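You operate a simulated robot arm through the tools that you are given. There is no shell and no other tool. Be economical: measure what you need, move in short steps, check, and stop when the job is done.

You are at the controls of a simulated two-armed robot. One attempt, no reset.

JOB
Weigh and log the IRON bar from the lab top drawer.
Fine: on the lab scale; zero it first; lay the bar back and close the drawer. Where these are worked on the way, their far stop is far enough and under half their travel is too little: lab top drawer.

It is judged by the outcome, as a careful person would: the job done as asked, and still so three seconds after it is handed in. It fails if anything else is knocked over, pushed out of place, dropped, spilled or broken.

ROBOT AND FRAMES
Two 7-joint arms with two-finger grippers on one trunk, hanging from a carriage that runs on a gantry, over the field with the corners [-2.466, 0.638], [-2.454, -0.542], [0.046, -0.516], [0.034, 0.664] (x, y) and turns from -336 to 351 degrees about z. Base frame: it is fixed where the carriage stands at the start and does not move with it; the origin is on the floor, on the carriage's upright axis, x ahead of it, y to its left, z up. Units: m, degrees, N and s.
The left shoulder is at the start at [0, 0.236, 1.627], the right one opposite. With the tool pointing down near the work surface each hand reaches from about 0.1 to 0.4 m from the robot's upright axis, wherever it stands, measured 20 degrees to its own side. Places, roughly: box tester button [1.3, 0.5, 0.9]; box tester clear key [1.3, 0.3, 0.9]; box tester switch [1.3, 0.5, 0.9]; inside of the lab top drawer [0.7, 0.5, 0.7]; lab fan knob [0.8, 1, 1.2]; lab main switch [1, 1, 1.2]; lab top drawer [0.7, 0.4, 0.7]; light box check key [0.4, 0.4, 0.9]; light box switch [0.4, 0.5, 0.9]; plate of the lab scale [0.6, 0.4, 0.9]; seal tester valve lever [-0.5, 0.4, 1]. Payload 3.43 kg a hand.
The tool frame of a hand sits at the grasp point between the pads (the TCP): z along the fingers, y along the line on which they close. The tips reach 0.03 m beyond it. The gripper opens to 0.104 m. The gripper's body begins 0.057 m behind the TCP.
Orientation is that of the tool frame in the base frame, as [roll, pitch, yaw] about the fixed x, y, z axes, in that order (R = Rz(yaw) Ry(pitch) Rx(roll)). With the fingers straight down and closing along the base's y, the tool's x points along the base's -x, its y along +y and its z along -z.

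CONTROLS
- The arms move only by the tool drive_tool. It takes "left_steps", "right_steps" or both (then of equal length, played together; a hand with none holds still); each is a list of rows, each a list of 7 numbers: the shift along the tool's x, y, z in m, then the turn, a rotation vector about the tool's x, y, z in degrees, then the gripper command, from -1 (fully open) to 1 (shut), values between in proportion. In form: [[dx, dy, dz, rx, ry, rz, jaw], ...]. A call has 1 to 10 rows; each row shifts and turns the commanded pose from where the row before left it, along the tool's axes as they then stand. Each row takes 0.2 s and may step no farther than 0.05 m and 8.6 degrees from the row before; otherwise, or with a gripper value out of range, the whole call is refused. A pose out of reach is approached as far as the arm can. The call stops where the force on the tool passes 40 N (or 10 N more than at its start, if that is more) or the arm is blocked; 0.2 s more then pass. The fingers move at their own pace (about 0.045 m/s each) and stop on an object; they squeeze with about 24 N. The grip force told is the motor's: it shows also when the fingers shut on nothing. Time passes only in rows, and 0.2 s behind the last, so rows that do not move let the fingers close. It gives the time, the measured TCP pose, the force on the tool (base axes), the opening and the grip force at its end, in the units of the frame above (readings bear some noise), with the torque about the TCP (base axes, N m) and any sound that the robot's microphone picked up.
- Cameras (640 x 400 px; columns grow to the right, rows downward): "scene" is now at [0.2018, 0.0564, 1.7408]; the picture's right is [1.00, -0.07, 0.00], its down [-0.07, -0.92, -0.39] and it looks along [0.03, 0.39, -0.92] (base axes); focal length 281 px, centre (320, 200). "left" rides on the left gripper at [0.067, -0.018, -0.09] in its tool frame; the picture's right is [0.25, 0.97, 0.00], its down [-0.73, 0.19, -0.66] and it looks along [-0.64, 0.17, 0.75] (tool axes); focal length 218 px, centre (320, 200). "right" rides on the right gripper at [0.067, 0.018, -0.09] in its tool frame; the picture's right is [-0.25, 0.97, 0.00], its down [-0.73, -0.19, -0.66] and it looks along [-0.64, -0.17, 0.75] (tool axes); focal length 218 px, centre (320, 200). There is no depth. A picture from a camera that has moved, and an enlarged one, comes with that camera's place and axes in the base frame and with its lens.
- snapshot(camera): a new picture of that camera. It takes no simulated time.
- raise_lower(by): slides the trunk up (or, below 0, down) by that many m; the arms and the scene camera ride with it, the base frame stays. It gives what a move gives, with no picture.
- drive_base(legs): drives the robot by 1 to 6 legs, each [ahead, left, turn to the left] in m, m and degrees, along the robot's own axes; the way and the turn of a leg run together, so that a leg with both is an arc; at most 1.5 m and 180 degrees a leg. The arms and the cameras ride along, it lands a little off, and it stops where it bumps. It keeps to its track: a leg is cut to what the track allows. It gives what a move gives.
- pan_tilt(pan, tilt): turns the head with the scene camera to pan (to the left, within 86 degrees either way) and tilt (down, from -29 to 69), counted from straight ahead of the robot. It gives what a move gives.
- inspect(camera, box): a new picture of the part [left, top, right, bottom] of that camera's present view, enlarged. It takes no simulated time.
- job_done(): hands the job in; it is judged then, once.

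Work in short steps. Places have to be worked out from the pictures, the camera data and where the tool is seen: move nearer, look again, correct. Check each grasp and each placing, and mend what went wrong. You have 120 turns and 100 pictures in all, those below and enlarged ones among them. Open the grippers and draw the arms clear of the work before you hand the job in, unless the task says otherwise; then end with one line.

The tools are called after "Request:" as a command line: name --argument value ..., lists and objects as JSON in quotes. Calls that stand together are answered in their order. drive_tool: Moves the arms, as the interface text tells. Its arguments: {"type":"object","properties":{"left_steps":{"type":"array"},"right_steps":{"type":"array"}},"required":[]} The other tools are called the same way: raise_lower (by) slides the trunk up or down; drive_base (legs) drives the base; pan_tilt (pan, tilt) turns the head that bears the scene camera; snapshot (camera) takes a picture; inspect (camera, box) takes an enlarged picture of a part of a camera's view; job_done () hands the job in.

At the start:

```text
t: 0.0
left_position: [0.2591, 0.3095, 1.227]
left_ee_rot: [179.9, 0.0, -180.0]
left_contact_force: [0.1, 0.5, -0.1]
left_ft_torque: [0.0, -0.01, 0.01]
left_opening: 0.1038
left_finger_force: 0.0
right_position: [0.5214, 0.0011, 1.2525]
right_ee_rot: [-179.9, -0.1, 180.0]
right_contact_force: [-0.2, 0.7, 0.3]
right_ft_torque: [0.01, 0.01, -0.01]
right_opening: 0.104
right_finger_force: 0.0
trunk travel left (down, up): [-0.538, 0.102]
robot x, y, heading: [0.0012, -0.0007, 0.1]
head pan, tilt: [85.9, 67.2]
```

scene: 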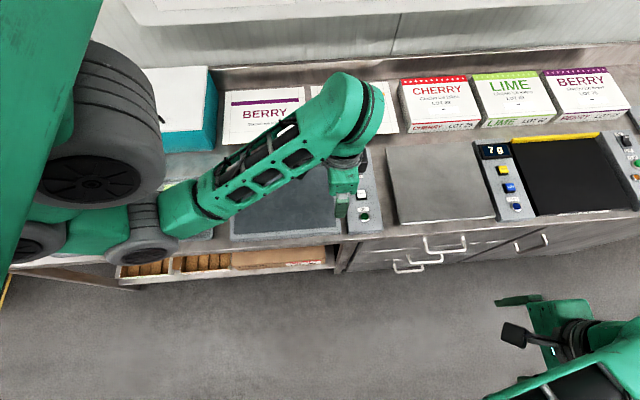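
right: 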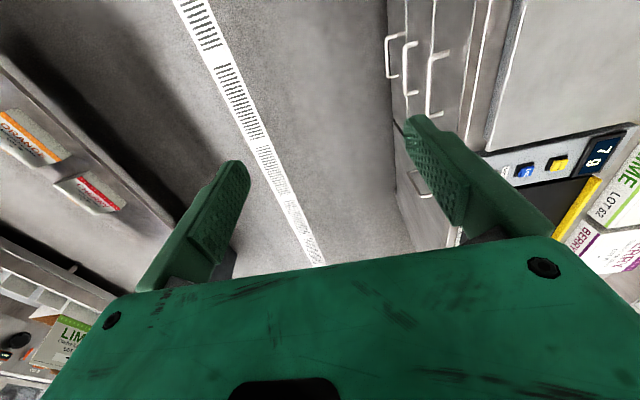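
left: 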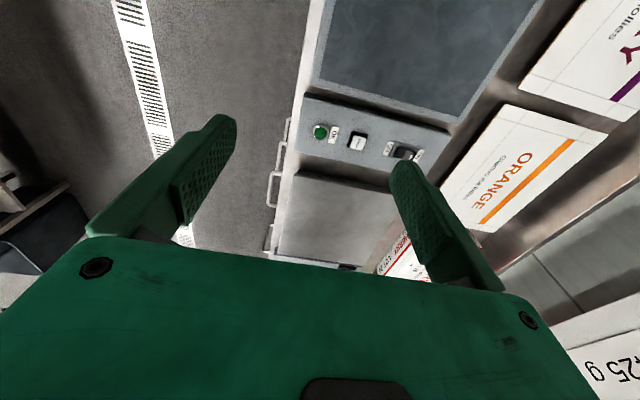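

I'll look closer at the bench devices before moving.

Request:
inspect --camera "scene" --box '[330, 120, 640, 314]'

Request:
inspect --camera "scene" --box '[460, 120, 640, 232]'

```text
2.06 times, centred on (485, 217) of scene
camera zoom: at [0.2018, 0.0564, 1.7408], right [1.0, -0.07, 0.0], down [-0.07, -0.92, -0.39], along [0.03, 0.39, -0.92], focal length 579 px, centre (-20, 165)
```

zoom: 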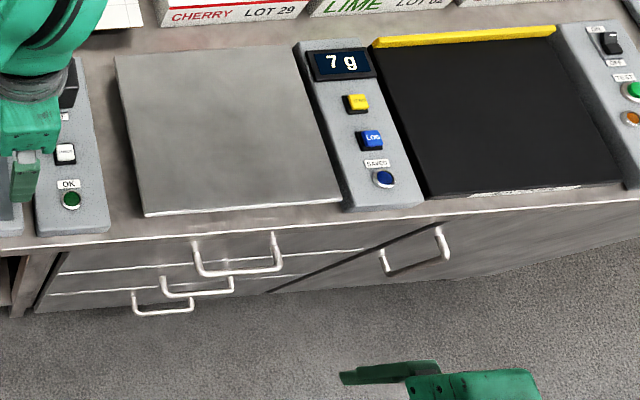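

```text
3.56 times, centred on (550, 176) of scene
camera zoom: at [0.2018, 0.0564, 1.7408], right [1.0, -0.07, 0.0], down [-0.07, -0.92, -0.39], along [0.03, 0.39, -0.92], focal length 999 px, centre (-498, 285)
```

zoom: 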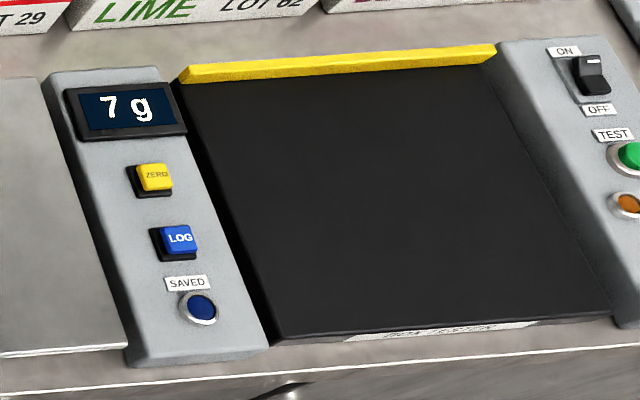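

The scale is the grey plate with the display, ZERO and LOG keys, at x 0.65–0.86. I'll look around before turning the robot.

Request:
pan_tilt --pan 40 --tilt 40

Request:
snapshot --camera "scene"

Request:
drive_base --legs '[[0.045, 0, 0]]'

```text
t: 1.1
left_position: [0.2585, 0.3107, 1.2264]
left_ee_rot: [-179.9, 0.0, -180.0]
left_contact_force: [-0.7, 0.6, -0.4]
left_ft_torque: [-0.01, -0.02, 0.01]
left_opening: 0.1041
left_finger_force: 0.0
right_position: [0.5212, 0.002, 1.252]
right_ee_rot: [180.0, 0.0, 180.0]
right_contact_force: [-0.3, -0.5, 0.0]
right_ft_torque: [0.0, 0.01, -0.01]
right_opening: 0.1041
right_finger_force: 0.1
trunk travel left (down, up): [-0.538, 0.102]
robot x, y, heading: [0.0016, 0.0023, 0.0]
head pan, tilt: [40.0, 40.0]
```

```text
94 pictures are left
camera scene: at [0.2628, 0.0533, 1.7753], right [0.64, -0.77, 0.0], down [-0.49, -0.41, -0.77], along [0.59, 0.49, -0.64], focal length 281 px, centre (320, 200)
```

scene: 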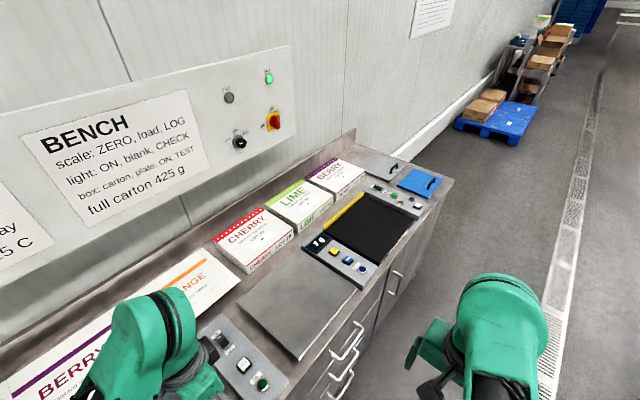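

```text
t: 2.0
left_position: [0.2997, 0.31, 1.227]
left_ee_rot: [-180.0, 0.1, 180.0]
left_contact_force: [0.0, 0.2, 0.3]
left_ft_torque: [0.02, -0.01, -0.02]
left_opening: 0.1039
left_finger_force: 0.1
right_position: [0.5622, 0.0006, 1.2525]
right_ee_rot: [-180.0, 0.0, -180.0]
right_contact_force: [-0.2, -0.6, 0.3]
right_ft_torque: [0.02, -0.02, 0.01]
right_opening: 0.1041
right_finger_force: 0.1
trunk travel left (down, up): [-0.538, 0.102]
robot x, y, heading: [0.038, -0.0031, -0.0]
head pan, tilt: [40.0, 40.0]
```

Power is on (green lamp) and the scale instruction is ZERO, load, LOG. I turn to face the bench so the right arm's shoulder is nearest to the scale.

Request:
drive_base --legs '[[0, 0, 90]]'

Request:
pan_tilt --pan -35 --tilt 50

Request:
snapshot --camera "scene"

```text
t: 6.2
left_position: [-0.2583, 0.2708, 1.2266]
left_ee_rot: [179.9, 0.0, -92.4]
left_contact_force: [-0.6, -0.3, 0.3]
left_ft_torque: [0.01, 0.04, -0.04]
left_opening: 0.104
left_finger_force: 0.1
right_position: [0.0603, 0.5202, 1.2521]
right_ee_rot: [-180.0, -0.1, -92.4]
right_contact_force: [-0.4, -0.4, 0.3]
right_ft_torque: [-0.01, -0.03, 0.03]
right_opening: 0.1038
right_finger_force: 0.1
trunk travel left (down, up): [-0.538, 0.102]
robot x, y, heading: [0.0387, -0.0037, 87.7]
head pan, tilt: [40.0, 40.0]
```

```text
t: 7.6
left_position: [-0.2572, 0.2701, 1.2281]
left_ee_rot: [180.0, 0.1, -92.3]
left_contact_force: [0.7, -0.1, 0.1]
left_ft_torque: [0.01, 0.05, 0.03]
left_opening: 0.1037
left_finger_force: 0.0
right_position: [0.0609, 0.5214, 1.2535]
right_ee_rot: [-180.0, 0.1, -92.5]
right_contact_force: [0.1, 0.0, 0.4]
right_ft_torque: [0.02, 0.0, 0.01]
right_opening: 0.1039
right_finger_force: 0.0
trunk travel left (down, up): [-0.538, 0.102]
robot x, y, heading: [0.0381, 0.0008, 87.7]
head pan, tilt: [-35.0, 50.0]
```

```text
93 pictures are left
camera scene: at [0.0932, 0.2596, 1.7612], right [0.8, -0.61, 0.0], down [-0.46, -0.61, -0.64], along [0.39, 0.51, -0.77], focal length 281 px, centre (320, 200)
```

scene: 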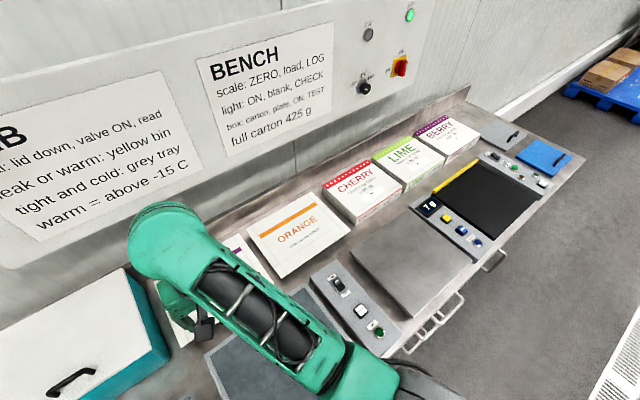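

ZERO triangulates to about (0.85, 0.47, 0.91). I swing the right hand out to the right and towards the bench front.

Request:
drive_tool --right_steps '[[0.022, -0.044, 0, 0, 0, 0, -1], [0.022, -0.044, 0, 0, 0, 0, -1], [0.022, -0.044, 0, 0, 0, 0, -1], [0.022, -0.044, 0, 0, 0, 0, -1], [0.022, -0.044, 0, 0, 0, 0, -1], [0.022, -0.044, 0, 0, 0, 0, -1], [0.022, -0.044, 0, 0, 0, 0, -1], [0.022, -0.044, 0, 0, 0, 0, -1], [0.022, -0.044, 0, 0, 0, 0, -1], [0.022, -0.044, 0, 0, 0, 0, -1]]'

Request:
snapshot --camera "scene"

Request:
snapshot --camera "left"

```text
t: 9.8
left_position: [-0.2566, 0.2701, 1.2269]
left_ee_rot: [-180.0, 0.1, -92.4]
left_contact_force: [0.1, 0.2, -1.4]
left_ft_torque: [0.01, -0.01, -0.02]
left_opening: 0.1039
left_finger_force: 0.0
right_position: [0.493, 0.2838, 1.2535]
right_ee_rot: [179.9, 0.1, -92.3]
right_contact_force: [0.5, -0.4, 0.1]
right_ft_torque: [0.01, 0.01, 0.01]
right_opening: 0.104
right_finger_force: 0.2
trunk travel left (down, up): [-0.538, 0.102]
robot x, y, heading: [0.0364, 0.0023, 87.7]
head pan, tilt: [-35.0, 50.0]
```

```text
92 pictures are left
camera scene: at [0.0933, 0.2596, 1.7612], right [0.79, -0.61, 0.0], down [-0.46, -0.61, -0.64], along [0.39, 0.51, -0.77], focal length 281 px, centre (320, 200)
```

scene: 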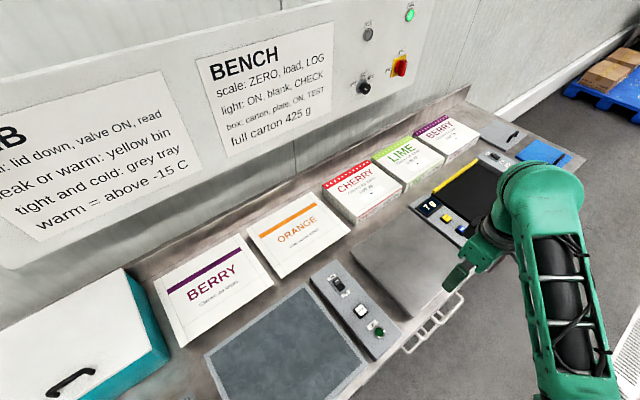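

```text
91 pictures are left
camera left: at [-0.243, 0.2048, 1.3179], right [-0.98, -0.21, 0.0], down [-0.16, 0.74, 0.66], along [-0.14, 0.64, -0.75], focal length 218 px, centre (320, 200)
```

left: 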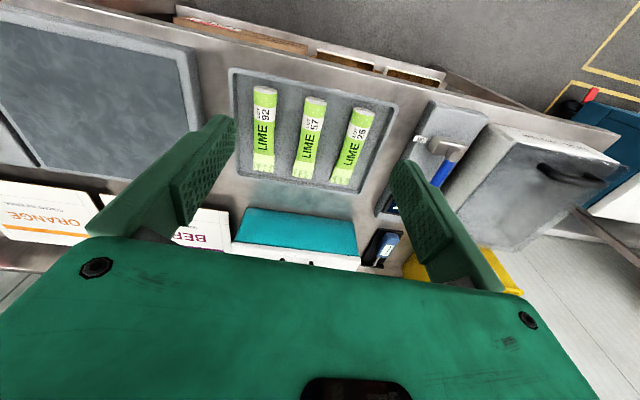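

The left hand hovers over sample tubes, so I raise it before lowering the trunk.

Request:
drive_tool --left_steps '[[0, 0, -0.04, 0, 0, 0, -1], [0, 0, -0.04, 0, 0, 0, -1], [0, 0, -0.04, 0, 0, 0, -1], [0, 0, -0.04, 0, 0, 0, -1], [0, 0, -0.04, 0, 0, 0, -1], [0, 0, -0.04, 0, 0, 0, -1]]'

Request:
raise_lower --by -0.2

Request:
drive_base --legs '[[0.1, 0, 2.3]]'

Request:
snapshot --camera "scene"

Request:
snapshot --camera "right"

```text
t: 11.2
left_position: [-0.2696, 0.313, 1.2689]
left_ee_rot: [179.9, 0.1, -92.4]
left_contact_force: [-0.2, -0.2, -0.2]
left_ft_torque: [0.04, 0.04, 0.01]
left_opening: 0.1042
left_finger_force: 0.0
left hand out of reach, approached as far as the arm can: row 1, 2, 3, 4, 5, 6
right_position: [0.493, 0.2849, 1.2526]
right_ee_rot: [180.0, 0.0, -92.4]
right_contact_force: [0.4, 0.7, 0.3]
right_ft_torque: [0.0, 0.04, 0.0]
right_opening: 0.1039
right_finger_force: 0.0
trunk travel left (down, up): [-0.538, 0.102]
robot x, y, heading: [0.0417, -0.0, 87.8]
head pan, tilt: [-35.0, 50.0]
```

```text
t: 13.4
left_position: [-0.269, 0.3127, 1.0663]
left_ee_rot: [180.0, 0.3, -92.4]
left_contact_force: [-0.4, 0.4, -0.3]
left_ft_torque: [0.03, -0.02, 0.01]
left_opening: 0.1041
left_finger_force: 0.1
right_position: [0.4935, 0.2848, 1.0524]
right_ee_rot: [-180.0, -0.1, -92.4]
right_contact_force: [0.0, -0.4, 0.2]
right_ft_torque: [0.05, 0.01, 0.0]
right_opening: 0.104
right_finger_force: 0.1
trunk travel left (down, up): [-0.338, 0.302]
robot x, y, heading: [0.0412, 0.0003, 87.7]
head pan, tilt: [-35.0, 50.0]
```

```text
t: 14.6
left_position: [-0.2819, 0.4021, 1.067]
left_ee_rot: [179.8, 0.3, -90.1]
left_contact_force: [-0.9, 0.9, 0.4]
left_ft_torque: [-0.01, -0.01, -0.01]
left_opening: 0.1041
left_finger_force: 0.2
right_position: [0.4805, 0.4034, 1.0529]
right_ee_rot: [-180.0, 0.1, -90.1]
right_contact_force: [0.4, 0.2, -0.3]
right_ft_torque: [-0.02, 0.0, 0.02]
right_opening: 0.1041
right_finger_force: 0.1
trunk travel left (down, up): [-0.338, 0.302]
robot x, y, heading: [0.0363, 0.0981, 89.8]
head pan, tilt: [-35.0, 50.0]
```

```text
90 pictures are left
camera scene: at [0.0819, 0.3616, 1.5614], right [0.82, -0.58, 0.0], down [-0.44, -0.63, -0.64], along [0.37, 0.53, -0.77], focal length 281 px, centre (320, 200)
```

scene: 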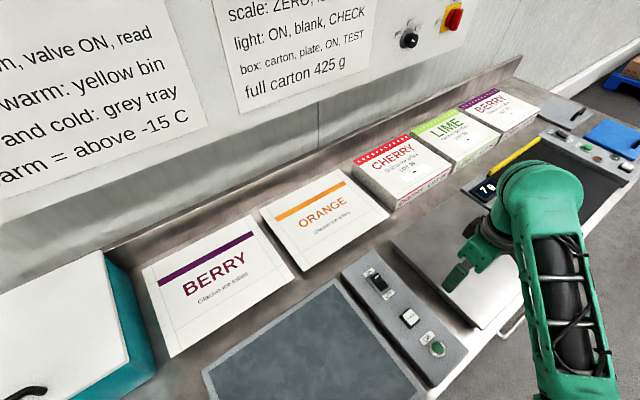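

```text
89 pictures are left
camera right: at [0.4614, 0.3345, 1.1423], right [-0.97, 0.25, 0.0], down [0.19, 0.73, 0.66], along [0.17, 0.64, -0.75], focal length 218 px, centre (320, 200)
```

right: 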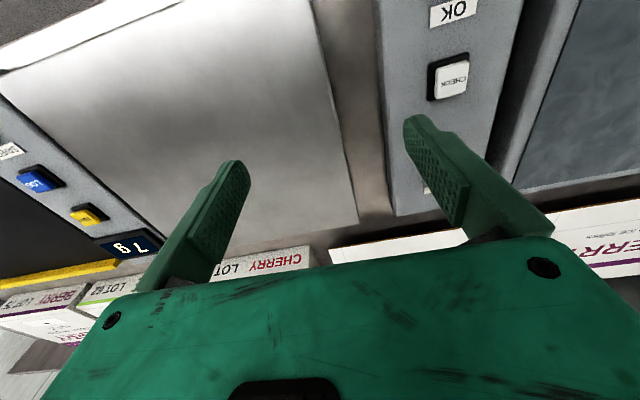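

Keys again agree: ZERO ≈ (0.856, 0.473), LOG ≈ (0.863, 0.406). I close the right gripper and move above ZERO.

Request:
drive_tool --right_steps '[[-0.0086, -0.0469, 0, 0, 0, 0, 1], [-0.0086, -0.0469, 0, 0, 0, 0, 1], [-0.0086, -0.0469, 0, 0, 0, 0, 1], [-0.0086, -0.0469, 0, 0, 0, 0, 1], [-0.0086, -0.0469, 0, 0, 0, 0, 1], [-0.0086, -0.0469, 0, 0, 0, 0, 1], [-0.0086, -0.0469, 0, 0, 0, 0, 1], [-0.0086, -0.0469, 0, 0, 0, 0, 1]]'

Request:
snapshot --camera "right"

Request:
snapshot --camera "left"

```text
t: 16.4
left_position: [-0.2809, 0.4015, 1.067]
left_ee_rot: [-180.0, 0.3, -90.0]
left_contact_force: [-0.3, 0.0, 0.0]
left_ft_torque: [0.01, 0.0, -0.01]
left_opening: 0.1042
left_finger_force: 0.0
right_position: [0.8602, 0.4685, 1.0572]
right_ee_rot: [-179.5, 0.4, -90.1]
right_contact_force: [0.5, 0.8, 2.7]
right_ft_torque: [-0.06, 0.09, -0.01]
right_opening: 0.0005
right_finger_force: 24.1
trunk travel left (down, up): [-0.338, 0.302]
robot x, y, heading: [0.0406, 0.0999, 89.9]
head pan, tilt: [-35.0, 50.0]
```

```text
88 pictures are left
camera right: at [0.8415, 0.4001, 1.1467], right [-0.97, 0.25, -0.01], down [0.19, 0.73, 0.66], along [0.17, 0.64, -0.75], focal length 218 px, centre (320, 200)
```

right: 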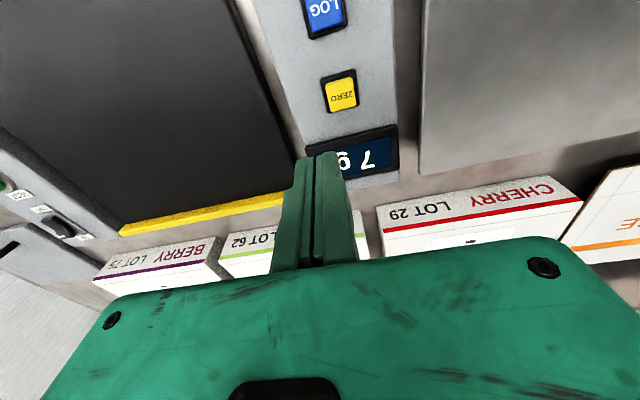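

```text
87 pictures are left
camera left: at [-0.2638, 0.3347, 1.1574], right [-0.97, -0.25, 0.0], down [-0.19, 0.73, 0.66], along [-0.16, 0.64, -0.75], focal length 218 px, centre (320, 200)
```

left: 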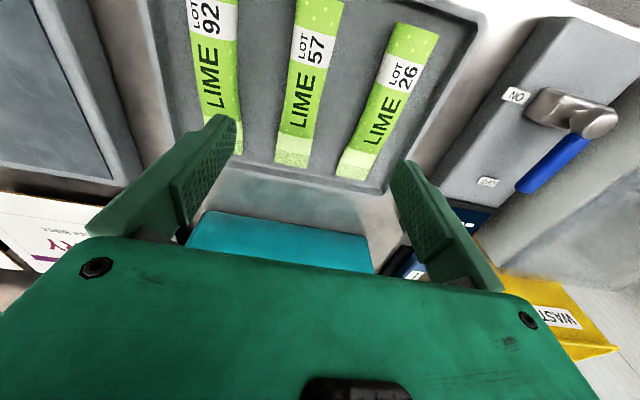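

From overhead, ZERO is at ≈(0.839, 0.466, top ~0.92) and LOG at ≈(0.839, 0.404). I line up and descend to just above ZERO.

Request:
drive_tool --right_steps '[[0.0025, 0.021, 0.02, 0, 0, 0, 1], [0, 0, 0.03, 0, 0, 0, 1], [0, 0, 0.03, 0, 0, 0, 1], [0, 0, 0, 0, 0, 0, 1]]'

Request:
snapshot --camera "right"

Request:
snapshot --camera "scene"

```text
t: 17.4
left_position: [-0.2818, 0.4005, 1.0672]
left_ee_rot: [179.9, 0.2, -90.1]
left_contact_force: [0.0, 0.6, 0.6]
left_ft_torque: [0.0, 0.02, -0.03]
left_opening: 0.1039
left_finger_force: 0.1
right_position: [0.8334, 0.4659, 0.9719]
right_ee_rot: [-179.9, 0.1, -90.2]
right_contact_force: [0.2, 0.2, -0.2]
right_ft_torque: [-0.02, 0.0, -0.01]
right_opening: 0.0
right_finger_force: 23.9
trunk travel left (down, up): [-0.338, 0.302]
robot x, y, heading: [0.0352, 0.1017, 89.8]
head pan, tilt: [-35.0, 50.0]
```

```text
86 pictures are left
camera right: at [0.8152, 0.3983, 1.0613], right [-0.97, 0.25, 0.0], down [0.19, 0.73, 0.66], along [0.17, 0.64, -0.75], focal length 218 px, centre (320, 200)
```

right: 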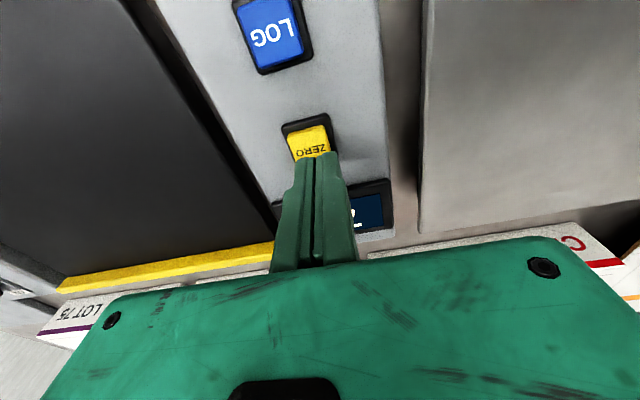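

```text
85 pictures are left
camera scene: at [0.0822, 0.3611, 1.5612], right [0.82, -0.58, 0.0], down [-0.44, -0.63, -0.64], along [0.37, 0.53, -0.77], focal length 281 px, centre (320, 200)
```

scene: 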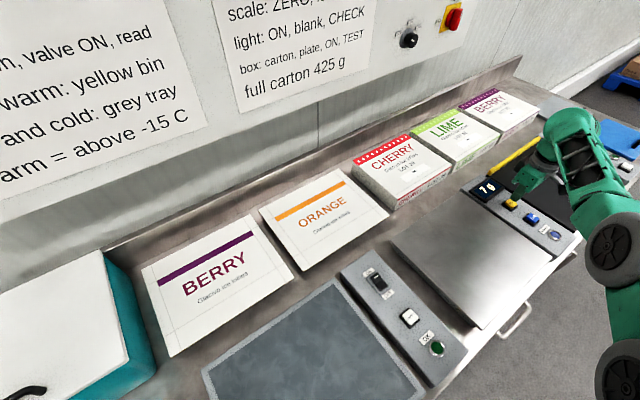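

Need about 8 mm more in +x; then press gently.

Request:
drive_tool --right_steps '[[-0.001, -0.008, 0, 0, 0, 0, 1], [0, 0, 0.012, 0, 0, 0, 1], [0, 0, 0.008, 0, 0, 0, 1], [0, 0, 0.004, 0, 0, 0, 1]]'

Request:
inspect --camera "scene" --box '[440, 150, 600, 250]'

Request:
inspect --camera "right" --box '[220, 80, 412, 200]'

```text
t: 18.4
left_position: [-0.2835, 0.4005, 1.068]
left_ee_rot: [179.9, 0.3, -90.1]
left_contact_force: [-0.1, -0.2, -0.1]
left_ft_torque: [0.01, 0.02, 0.0]
left_opening: 0.1041
left_finger_force: 0.1
right_position: [0.8411, 0.4668, 0.9478]
right_ee_rot: [-179.9, 0.1, -90.2]
right_contact_force: [0.0, -0.6, 0.4]
right_ft_torque: [-0.02, 0.02, -0.01]
right_opening: 0.0062
right_finger_force: 34.9
trunk travel left (down, up): [-0.338, 0.302]
robot x, y, heading: [0.0416, 0.0979, 89.8]
head pan, tilt: [-35.0, 50.0]
```

```text
4.00 times, centred on (520, 200) of scene
camera zoom: at [0.082, 0.3611, 1.5612], right [0.82, -0.58, 0.0], down [-0.44, -0.63, -0.64], along [0.37, 0.53, -0.77], focal length 1124 px, centre (-480, 200)
```

zoom: 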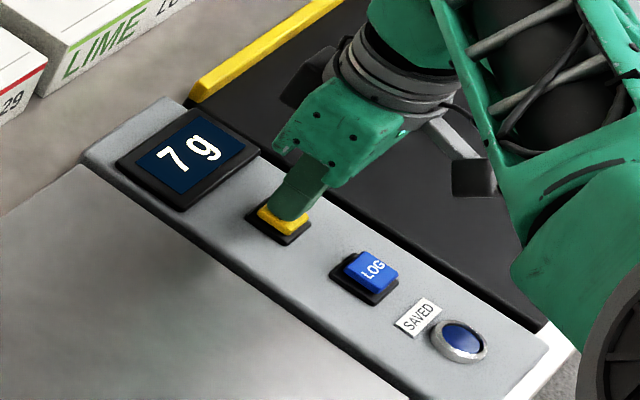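

```text
3.33 times, centred on (316, 140) of right
camera zoom: at [0.8227, 0.4, 1.0375], right [-0.97, 0.25, 0.0], down [0.19, 0.73, 0.66], along [0.17, 0.64, -0.75], focal length 728 px, centre (333, 400)
```

zoom: 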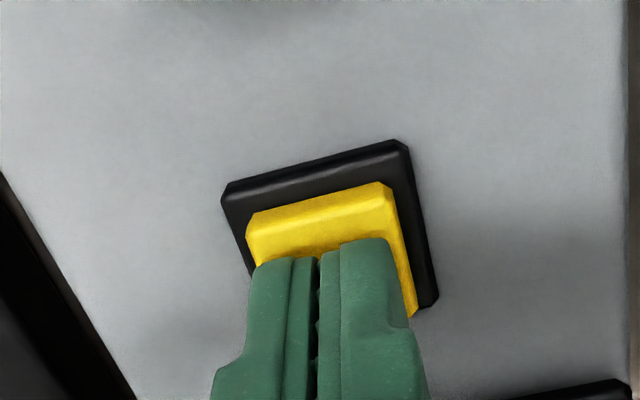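

The fingers sit on the key; press further in small steps.

Request:
drive_tool --right_steps '[[0, 0, 0.004, 0, 0, 0, 1], [0, 0, 0.003, 0, 0, 0, 1]]'

Request:
inspect --camera "scene" --box '[440, 150, 600, 250]'

```text
t: 18.9
left_position: [-0.2816, 0.4021, 1.0664]
left_ee_rot: [180.0, 0.3, -90.0]
left_contact_force: [0.1, -0.2, 0.1]
left_ft_torque: [-0.02, 0.01, -0.02]
left_opening: 0.1041
left_finger_force: 0.0
right_position: [0.8427, 0.4691, 0.9422]
right_ee_rot: [-180.0, 0.1, -90.1]
right_contact_force: [-2.3, -0.1, 6.8]
right_ft_torque: [-0.04, 0.04, -0.02]
right_opening: 0.0057
right_finger_force: 34.7
trunk travel left (down, up): [-0.338, 0.302]
robot x, y, heading: [0.0385, 0.0986, 89.8]
head pan, tilt: [-35.0, 50.0]
heard: click
```

```text
4.00 times, centred on (520, 200) of scene
camera zoom: at [0.0821, 0.3612, 1.5614], right [0.82, -0.58, 0.0], down [-0.44, -0.63, -0.64], along [0.37, 0.53, -0.77], focal length 1124 px, centre (-480, 200)
```

zoom: 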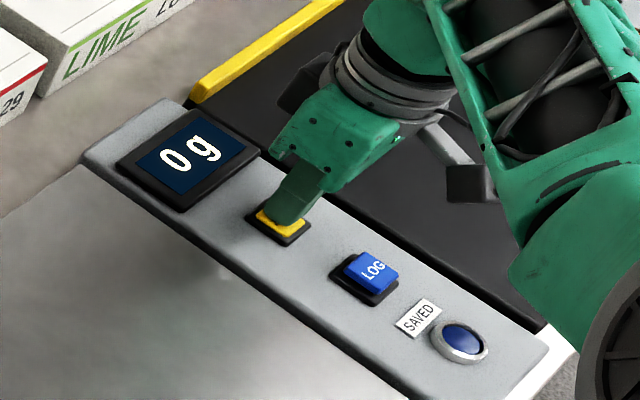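

Display now 0 g. I lift off, back the base away, and look at the drawer handles.

Request:
drive_tool --right_steps '[[0, 0, -0.03, 0, 0, 0, 1], [0, 0, -0.05, 0, 0, 0, 0], [0, 0, -0.04, 0, 0, 0, -1], [0.03, 0.03, 0, 0, 0, 0, -1], [0.03, 0.03, 0, 0, 0, 0, -1], [0.03, 0.03, 0, 0, 0, 0, -1], [0.03, 0.03, 0, 0, 0, 0, -1]]'

Request:
drive_base --legs '[[-0.25, 0, 0]]'

Request:
snapshot --camera "right"

Request:
snapshot --camera "scene"

```text
t: 20.6
left_position: [-0.2832, 0.3997, 1.0675]
left_ee_rot: [179.9, 0.2, -90.1]
left_contact_force: [-0.5, -0.3, -0.8]
left_ft_torque: [-0.04, -0.02, 0.0]
left_opening: 0.1041
left_finger_force: 0.1
right_position: [0.7195, 0.3499, 1.0604]
right_ee_rot: [-180.0, 0.0, -90.1]
right_contact_force: [-0.6, -0.6, 0.8]
right_ft_torque: [0.02, -0.01, -0.02]
right_opening: 0.1039
right_finger_force: 0.0
trunk travel left (down, up): [-0.338, 0.302]
robot x, y, heading: [0.038, 0.0986, 90.0]
head pan, tilt: [-35.0, 50.0]
```

```text
t: 22.4
left_position: [-0.2814, 0.1483, 1.0683]
left_ee_rot: [179.8, 0.2, -90.2]
left_contact_force: [-0.5, -0.4, -0.3]
left_ft_torque: [0.02, 0.01, 0.0]
left_opening: 0.104
left_finger_force: 0.1
right_position: [0.7209, 0.0936, 1.0602]
right_ee_rot: [-180.0, 0.0, -90.2]
right_contact_force: [0.0, 0.0, -0.3]
right_ft_torque: [0.02, 0.01, -0.02]
right_opening: 0.1041
right_finger_force: 0.0
trunk travel left (down, up): [-0.338, 0.302]
robot x, y, heading: [0.0351, -0.1545, 89.8]
head pan, tilt: [-35.0, 50.0]
```

```text
81 pictures are left
camera right: at [0.702, 0.0252, 1.1495], right [-0.97, 0.26, 0.0], down [0.19, 0.73, 0.66], along [0.17, 0.63, -0.75], focal length 218 px, centre (320, 200)
```

right: 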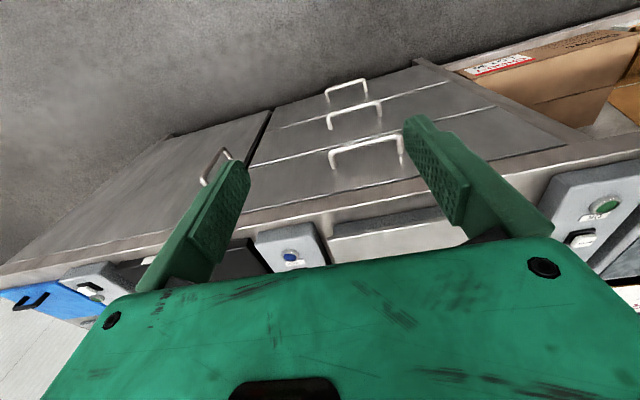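

```text
80 pictures are left
camera scene: at [0.082, 0.1072, 1.561], right [0.82, -0.58, 0.0], down [-0.44, -0.63, -0.64], along [0.37, 0.52, -0.77], focal length 281 px, centre (320, 200)
```

scene: 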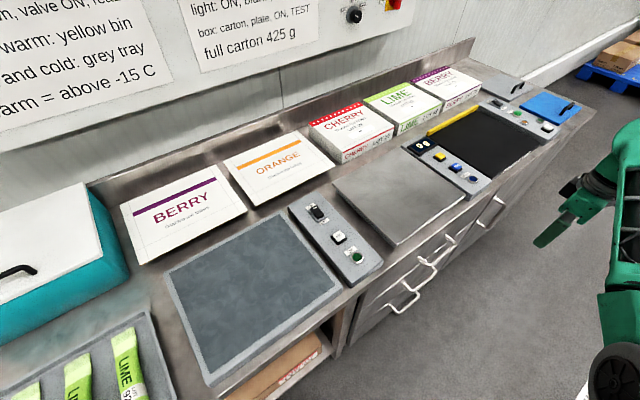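

Zoom for triangulating the top handle.

Request:
inspect --camera "scene" --box '[360, 200, 520, 300]'

Request:
inspect --camera "right" --box '[240, 60, 480, 210]'

```text
4.00 times, centred on (440, 250) of scene
camera zoom: at [0.082, 0.1072, 1.561], right [0.82, -0.58, 0.0], down [-0.44, -0.63, -0.64], along [0.37, 0.52, -0.77], focal length 1124 px, centre (-160, 0)
```

zoom: 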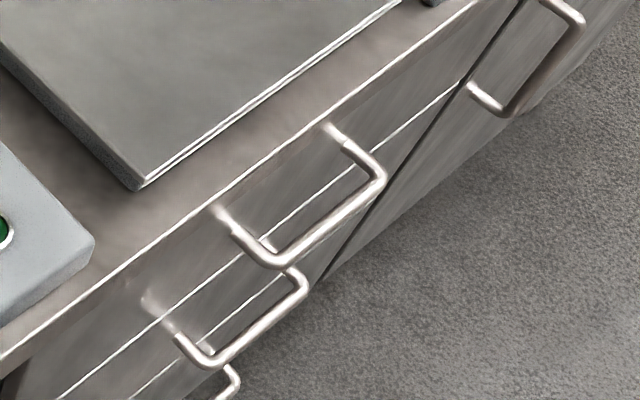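

```text
2.67 times, centred on (360, 135) of right
camera zoom: at [0.702, 0.0252, 1.1495], right [-0.97, 0.26, 0.0], down [0.19, 0.73, 0.66], along [0.17, 0.63, -0.75], focal length 582 px, centre (213, 373)
```

zoom: 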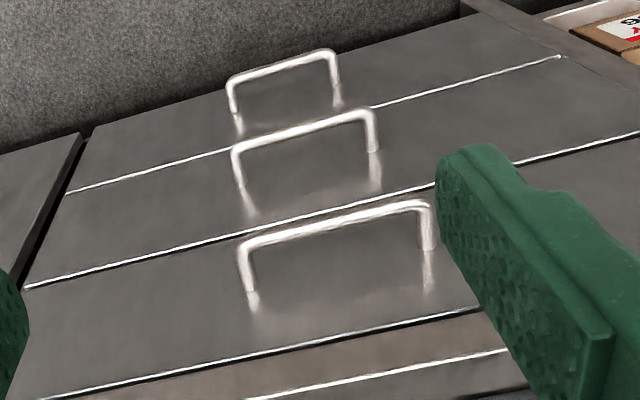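

Top handle centre ≈ (0.67, 0.24, 0.748), bar along x, about 4 cm off the front. I rotate the right hand so the fingers close across the bar, then tilt it 45° toward the bench.

Request:
drive_tool --right_steps '[[0, 0, 0, 0, 0, 8.5, -1], [0, 0, 0, 0, 0, 8.5, -1], [0, 0, 0, 0, 0, 8.5, -1], [0, 0, 0, 0, 0, 8.5, -1], [0, 0, 0, 0, 0, 8.5, -1], [0, 0, 0, 0, 0, 8.5, -1], [0, 0, 0, 0, 0, 8.5, -1], [0, 0, 0, 0, 0, 8.5, -1], [0, 0, 0, 0, 0, 8.5, -1], [0, 0, 0, 0, 0, 8.5, -1]]'

Request:
drive_tool --right_steps '[[0, 0, 0, 0, 0, 4.8, -1], [0, 0, 0, -8, 0, 0, -1], [0, 0, 0, -8, 0, 0, -1], [0, 0, 0, -8, 0, 0, -1], [0, 0, 0, -8, 0, 0, -1], [0, 0, 0, -8, 0, 0, -1], [0, 0, 0, -5, 0, 0, -1], [0, 0, 0, 0, 0, 0, -1]]'

Request:
snapshot --camera "right"

Request:
snapshot --camera "scene"

```text
t: 24.6
left_position: [-0.2827, 0.1489, 1.0672]
left_ee_rot: [179.9, 0.3, -90.3]
left_contact_force: [0.2, -0.4, -0.1]
left_ft_torque: [-0.02, -0.01, 0.01]
left_opening: 0.1041
left_finger_force: 0.1
right_position: [0.7215, 0.094, 1.0596]
right_ee_rot: [-180.0, 0.1, -175.4]
right_contact_force: [-0.4, -0.5, 0.1]
right_ft_torque: [0.0, 0.04, -0.02]
right_opening: 0.104
right_finger_force: 0.1
trunk travel left (down, up): [-0.338, 0.302]
robot x, y, heading: [0.0389, -0.1561, 89.8]
head pan, tilt: [-35.0, 50.0]
```

```text
t: 26.4
left_position: [-0.2819, 0.1478, 1.0673]
left_ee_rot: [179.9, 0.4, -90.3]
left_contact_force: [0.6, -0.8, 0.2]
left_ft_torque: [0.02, 0.04, 0.04]
left_opening: 0.1039
left_finger_force: 0.2
right_position: [0.7215, 0.0943, 1.0616]
right_ee_rot: [134.8, 0.0, 179.8]
right_contact_force: [-0.2, -0.3, 0.2]
right_ft_torque: [0.0, -0.04, 0.02]
right_opening: 0.104
right_finger_force: 0.1
trunk travel left (down, up): [-0.338, 0.302]
robot x, y, heading: [0.0401, -0.1561, 89.6]
head pan, tilt: [-35.0, 50.0]
```

```text
77 pictures are left
camera right: at [0.6524, 0.042, 1.1363], right [0.25, 0.68, 0.69], down [0.73, -0.6, 0.33], along [0.64, 0.42, -0.65], focal length 218 px, centre (320, 200)
```

right: 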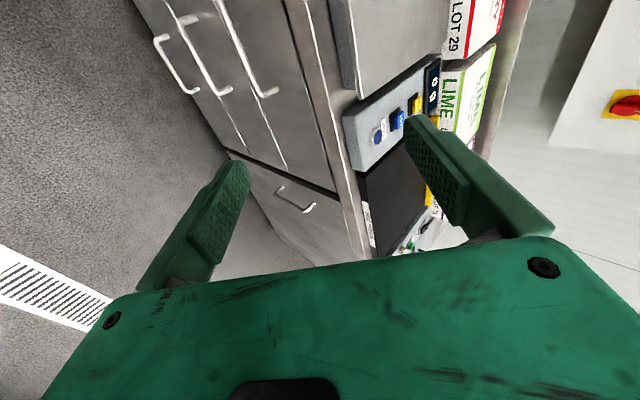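

```text
76 pictures are left
camera scene: at [0.082, 0.1076, 1.5612], right [0.82, -0.58, 0.0], down [-0.44, -0.62, -0.64], along [0.37, 0.52, -0.77], focal length 281 px, centre (320, 200)
```

scene: 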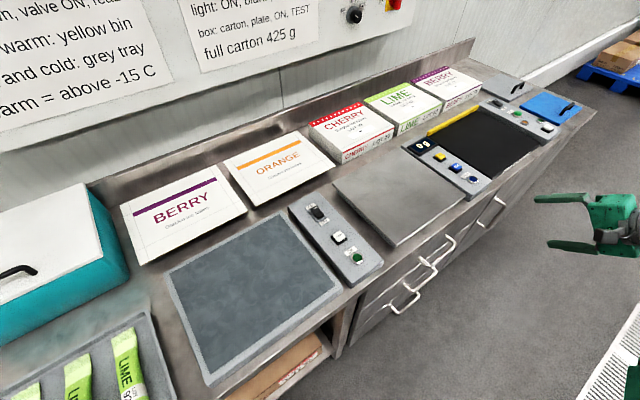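

Reorientation works. I tilt further to ~70° so the fingers stay inside the 5 cm handle gap, then move to a pre-grasp point in front of the handle.

Request:
drive_tool --right_steps '[[0, 0, 0, -8.3, 0, 0, -0.2], [0, 0, 0, -8.3, 0, 0, -0.2], [0, 0, 0, -8.4, 0, 0, -0.2], [0.0073, -0.0349, 0.0212, 0, 0, 0, -0.2], [0.0073, -0.0349, 0.0212, 0, 0, 0, -0.2], [0.0073, -0.0349, 0.0212, 0, 0, 0, -0.2], [0.0073, -0.0349, 0.0212, 0, 0, 0, -0.2], [0.0073, -0.0349, 0.0212, 0, 0, 0, -0.2], [0.0073, -0.0349, 0.0212, 0, 0, 0, -0.2], [0.0073, -0.0349, 0.0212, 0, 0, 0, -0.2]]'

Request:
snapshot --camera "right"

Request:
snapshot --camera "scene"

```text
t: 28.6
left_position: [-0.2821, 0.1483, 1.0674]
left_ee_rot: [179.9, 0.3, -90.3]
left_contact_force: [1.3, -0.4, -0.6]
left_ft_torque: [0.01, 0.0, 0.01]
left_opening: 0.1041
left_finger_force: 0.1
right_position: [0.6703, 0.1477, 0.7801]
right_ee_rot: [109.9, 0.1, 179.9]
right_contact_force: [-0.2, 0.3, 1.0]
right_ft_torque: [-0.02, -0.02, -0.03]
right_opening: 0.062
right_finger_force: 0.0
trunk travel left (down, up): [-0.338, 0.302]
robot x, y, heading: [0.0379, -0.1557, 89.7]
head pan, tilt: [-35.0, 50.0]
```

```text
75 pictures are left
camera right: at [0.6015, 0.0702, 0.8274], right [0.25, 0.33, 0.91], down [0.73, -0.68, 0.05], along [0.64, 0.65, -0.41], focal length 218 px, centre (320, 200)
```

right: 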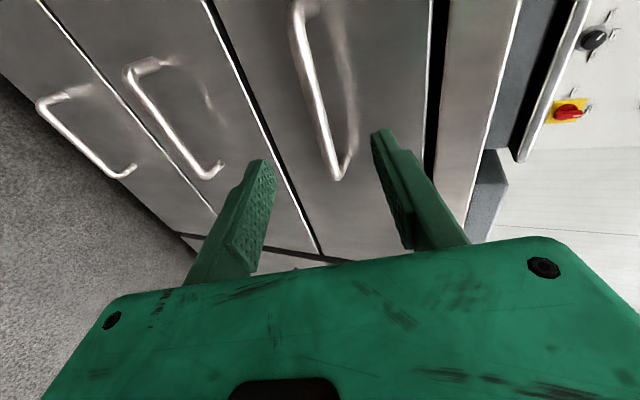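

```text
74 pictures are left
camera scene: at [0.0819, 0.1076, 1.5612], right [0.82, -0.58, 0.0], down [-0.44, -0.62, -0.64], along [0.37, 0.52, -0.77], focal length 281 px, centre (320, 200)
```

scene: 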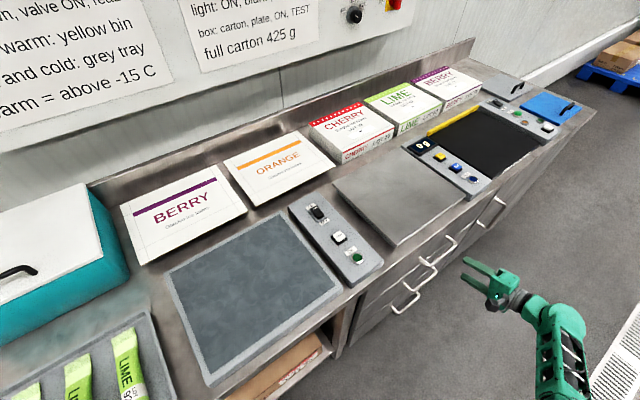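

Handle confirmed at z ≈ 0.748, y ≈ 0.242. I advance 9 cm along the fingers and close.

Request:
drive_tool --right_steps '[[0, 0.0025, 0.023, 0, 0, 0, -0.2], [0, 0, 0.023, 0, 0, 0, -0.2], [0, 0, 0.023, 0, 0, 0, -0.2], [0, 0, 0.023, 0, 0, 0, -0.2], [0, 0, 0, 0, 0, 0, 1], [0, 0, 0, 0, 0, 0, 1], [0, 0, 0, 0, 0, 0, 1], [0, 0, 0, 0, 0, 0, 1]]'

Request:
snapshot --camera "right"

```text
t: 30.4
left_position: [-0.2833, 0.147, 1.066]
left_ee_rot: [179.8, 0.3, -90.3]
left_contact_force: [-0.2, -0.2, -0.3]
left_ft_torque: [0.01, -0.01, 0.02]
left_opening: 0.104
left_finger_force: 0.1
right_position: [0.6675, 0.2362, 0.7476]
right_ee_rot: [110.3, -0.1, 179.9]
right_contact_force: [7.2, 0.8, -23.9]
right_ft_torque: [-0.14, -0.67, -0.16]
right_opening: 0.0138
right_finger_force: 35.8
trunk travel left (down, up): [-0.338, 0.302]
robot x, y, heading: [0.0387, -0.1496, 89.4]
head pan, tilt: [-35.0, 50.0]
```

```text
73 pictures are left
camera right: at [0.5992, 0.1571, 0.7955], right [0.26, 0.33, 0.91], down [0.73, -0.68, 0.05], along [0.64, 0.65, -0.42], focal length 218 px, centre (320, 200)
```

right: 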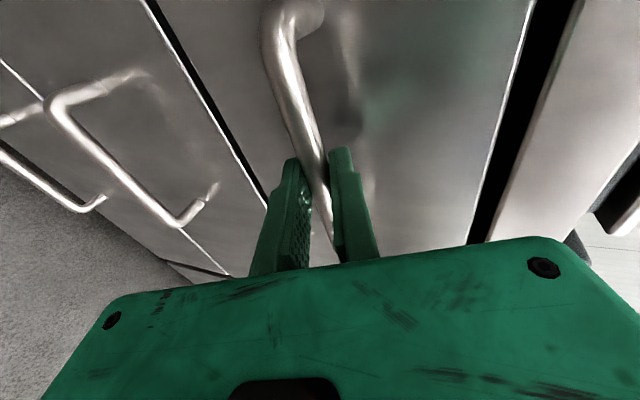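

Gripped. I relax the height mismatch and pull the drawer straight out along −y.

Request:
drive_tool --right_steps '[[0, -0.002, 0.001, 0, 0, 0, 1], [0, -0.0034, -0.0094, 0, 0, 0, 1], [0, -0.0068, -0.0188, 0, 0, 0, 1], [0, -0.0068, -0.0188, 0, 0, 0, 1], [0, -0.0068, -0.0188, 0, 0, 0, 1], [0, -0.0068, -0.0188, 0, 0, 0, 1], [0, -0.0068, -0.0188, 0, 0, 0, 1], [0, -0.0068, -0.0188, 0, 0, 0, 1]]'

Request:
snapshot --camera "scene"

```text
t: 32.2
left_position: [-0.2832, 0.1486, 1.0682]
left_ee_rot: [179.9, 0.2, -90.4]
left_contact_force: [0.5, -0.8, 0.8]
left_ft_torque: [-0.04, 0.02, -0.02]
left_opening: 0.1043
left_finger_force: 0.0
right_position: [0.6682, 0.1069, 0.7477]
right_ee_rot: [109.9, 0.0, 179.9]
right_contact_force: [-8.1, -2.4, 0.2]
right_ft_torque: [-0.05, -0.12, 1.1]
right_opening: 0.0134
right_finger_force: 45.2
trunk travel left (down, up): [-0.338, 0.302]
robot x, y, heading: [0.0405, -0.1549, 90.0]
head pan, tilt: [-35.0, 50.0]
```

```text
72 pictures are left
camera scene: at [0.081, 0.1072, 1.5612], right [0.82, -0.58, 0.0], down [-0.44, -0.63, -0.64], along [0.37, 0.52, -0.77], focal length 281 px, centre (320, 200)
```

scene: 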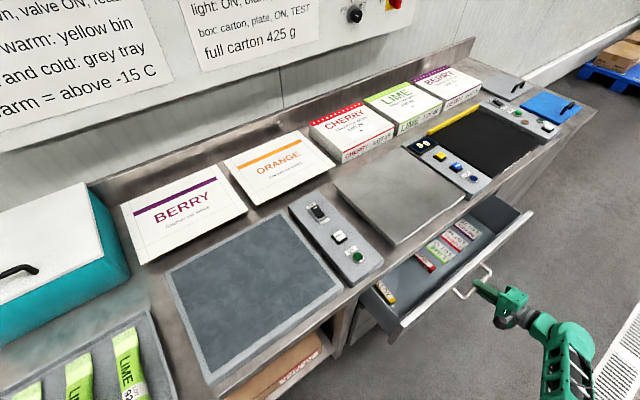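

The drawer moves; I keep pulling toward its far stop.

Request:
drive_tool --right_steps '[[0, -0.0068, -0.0188, 0, 0, 0, 1], [0, -0.0068, -0.0188, 0, 0, 0, 1], [0, -0.0068, -0.0188, 0, 0, 0, 1], [0, -0.0068, -0.0188, 0, 0, 0, 1], [0, -0.0068, -0.0188, 0, 0, 0, 1], [0, -0.0068, -0.0188, 0, 0, 0, 1], [0, -0.0068, -0.0188, 0, 0, 0, 1], [0, -0.0068, -0.0188, 0, 0, 0, 1], [0, -0.0068, -0.0188, 0, 0, 0, 1], [0, -0.0068, -0.0188, 0, 0, 0, 1]]'

Request:
snapshot --camera "scene"

```text
t: 34.2
left_position: [-0.2808, 0.1476, 1.0662]
left_ee_rot: [180.0, 0.3, -90.4]
left_contact_force: [-0.3, 0.7, -0.2]
left_ft_torque: [-0.02, 0.02, 0.01]
left_opening: 0.1041
left_finger_force: 0.1
right_position: [0.6698, -0.0683, 0.748]
right_ee_rot: [110.2, -0.2, 179.8]
right_contact_force: [13.1, -1.1, -20.6]
right_ft_torque: [-0.26, -0.73, 0.24]
right_opening: 0.0135
right_finger_force: 44.8
trunk travel left (down, up): [-0.338, 0.302]
robot x, y, heading: [0.0404, -0.1536, 89.7]
head pan, tilt: [-35.0, 50.0]
stopped in row 9 (right hand): the force on the tool passed its limit at 46 N (the readings are from after the stop); the commanded pose is now the measured one
```

```text
71 pictures are left
camera scene: at [0.0831, 0.1071, 1.5612], right [0.82, -0.58, 0.0], down [-0.44, -0.63, -0.64], along [0.37, 0.52, -0.77], focal length 281 px, centre (320, 200)
```

scene: 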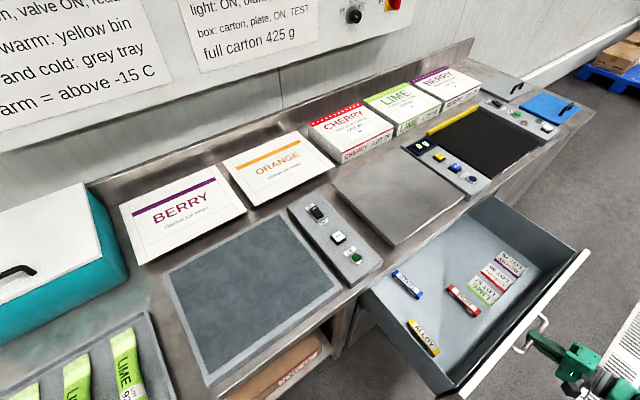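

Drawer is at its stop (~0.30 m). I release the handle, back away, and read the bars' labels.

Request:
drive_tool --right_steps '[[0, 0, 0, 0, 0, 0, 0], [0, 0, 0, 0, 0, 0, -0.2], [0, 0, 0, 0, 0, 0, -0.2], [0, 0, -0.025, 0, 0, 0, -0.2], [0, 0, -0.03, 0, 0, 0, -0.2], [0, 0, -0.03, 0, 0, 0, -0.2]]'

Request:
inspect --camera "scene" --box '[370, 240, 562, 360]'

```text
t: 35.6
left_position: [-0.2818, 0.1497, 1.0673]
left_ee_rot: [180.0, 0.3, -90.4]
left_contact_force: [0.2, 0.6, -0.3]
left_ft_torque: [0.01, 0.03, -0.01]
left_opening: 0.1041
left_finger_force: 0.0
right_position: [0.6915, -0.0808, 0.7766]
right_ee_rot: [110.0, -0.2, 179.9]
right_contact_force: [0.9, 0.6, 0.2]
right_ft_torque: [0.01, 0.03, 0.01]
right_opening: 0.0622
right_finger_force: 0.1
right hand out of reach, approached as far as the arm can: row 4, 5, 6
trunk travel left (down, up): [-0.338, 0.302]
robot x, y, heading: [0.0385, -0.1534, 89.6]
head pan, tilt: [-35.0, 50.0]
```

```text
3.33 times, centred on (466, 300) of scene
camera zoom: at [0.0824, 0.1075, 1.5611], right [0.82, -0.58, 0.0], down [-0.44, -0.62, -0.64], along [0.37, 0.52, -0.77], focal length 936 px, centre (-167, -133)
```

zoom: 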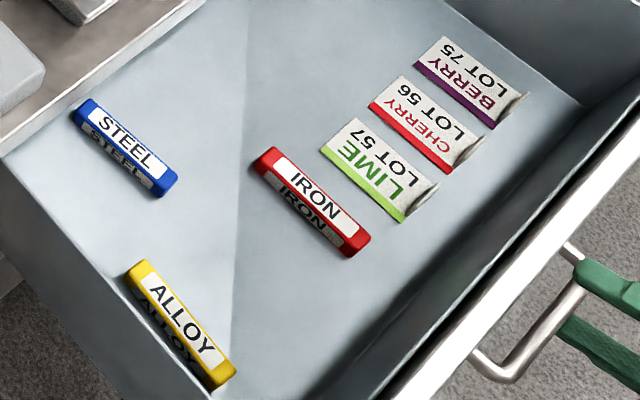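

IRON is the red bar in the middle. The arm ran out of backward reach, so I back the base away from the handle.

Request:
drive_base --legs '[[-0.12, 0, 0]]'

Request:
snapshot --camera "right"

Request:
snapshot --camera "scene"

```text
t: 36.8
left_position: [-0.2822, 0.0262, 1.0669]
left_ee_rot: [179.9, 0.2, -90.3]
left_contact_force: [-0.1, -0.4, -0.2]
left_ft_torque: [0.01, 0.0, 0.0]
left_opening: 0.1039
left_finger_force: 0.0
right_position: [0.6897, -0.2028, 0.7768]
right_ee_rot: [110.2, -0.2, 179.7]
right_contact_force: [0.0, -0.6, 0.0]
right_ft_torque: [0.0, 0.0, 0.0]
right_opening: 0.0622
right_finger_force: 0.0
trunk travel left (down, up): [-0.338, 0.302]
robot x, y, heading: [0.0402, -0.2745, 89.8]
head pan, tilt: [-35.0, 50.0]
```

```text
69 pictures are left
camera right: at [0.6217, -0.2813, 0.824], right [0.26, 0.33, 0.91], down [0.73, -0.68, 0.04], along [0.64, 0.65, -0.42], focal length 218 px, centre (320, 200)
```

right: 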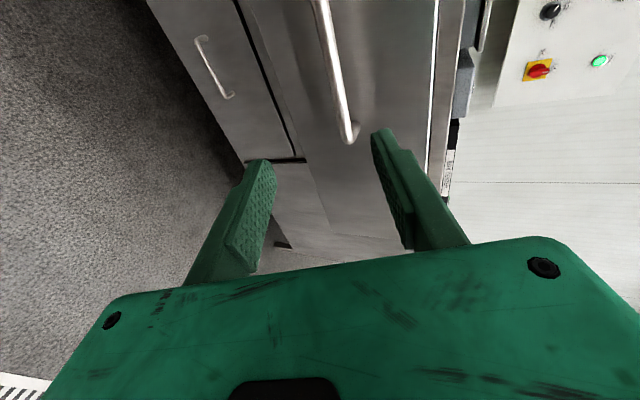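

```text
68 pictures are left
camera scene: at [0.0813, -0.0145, 1.5609], right [0.82, -0.58, 0.0], down [-0.44, -0.63, -0.64], along [0.37, 0.52, -0.77], focal length 281 px, centre (320, 200)
```

scene: 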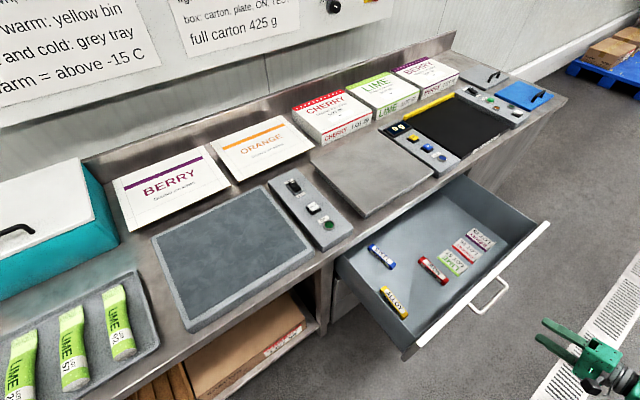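

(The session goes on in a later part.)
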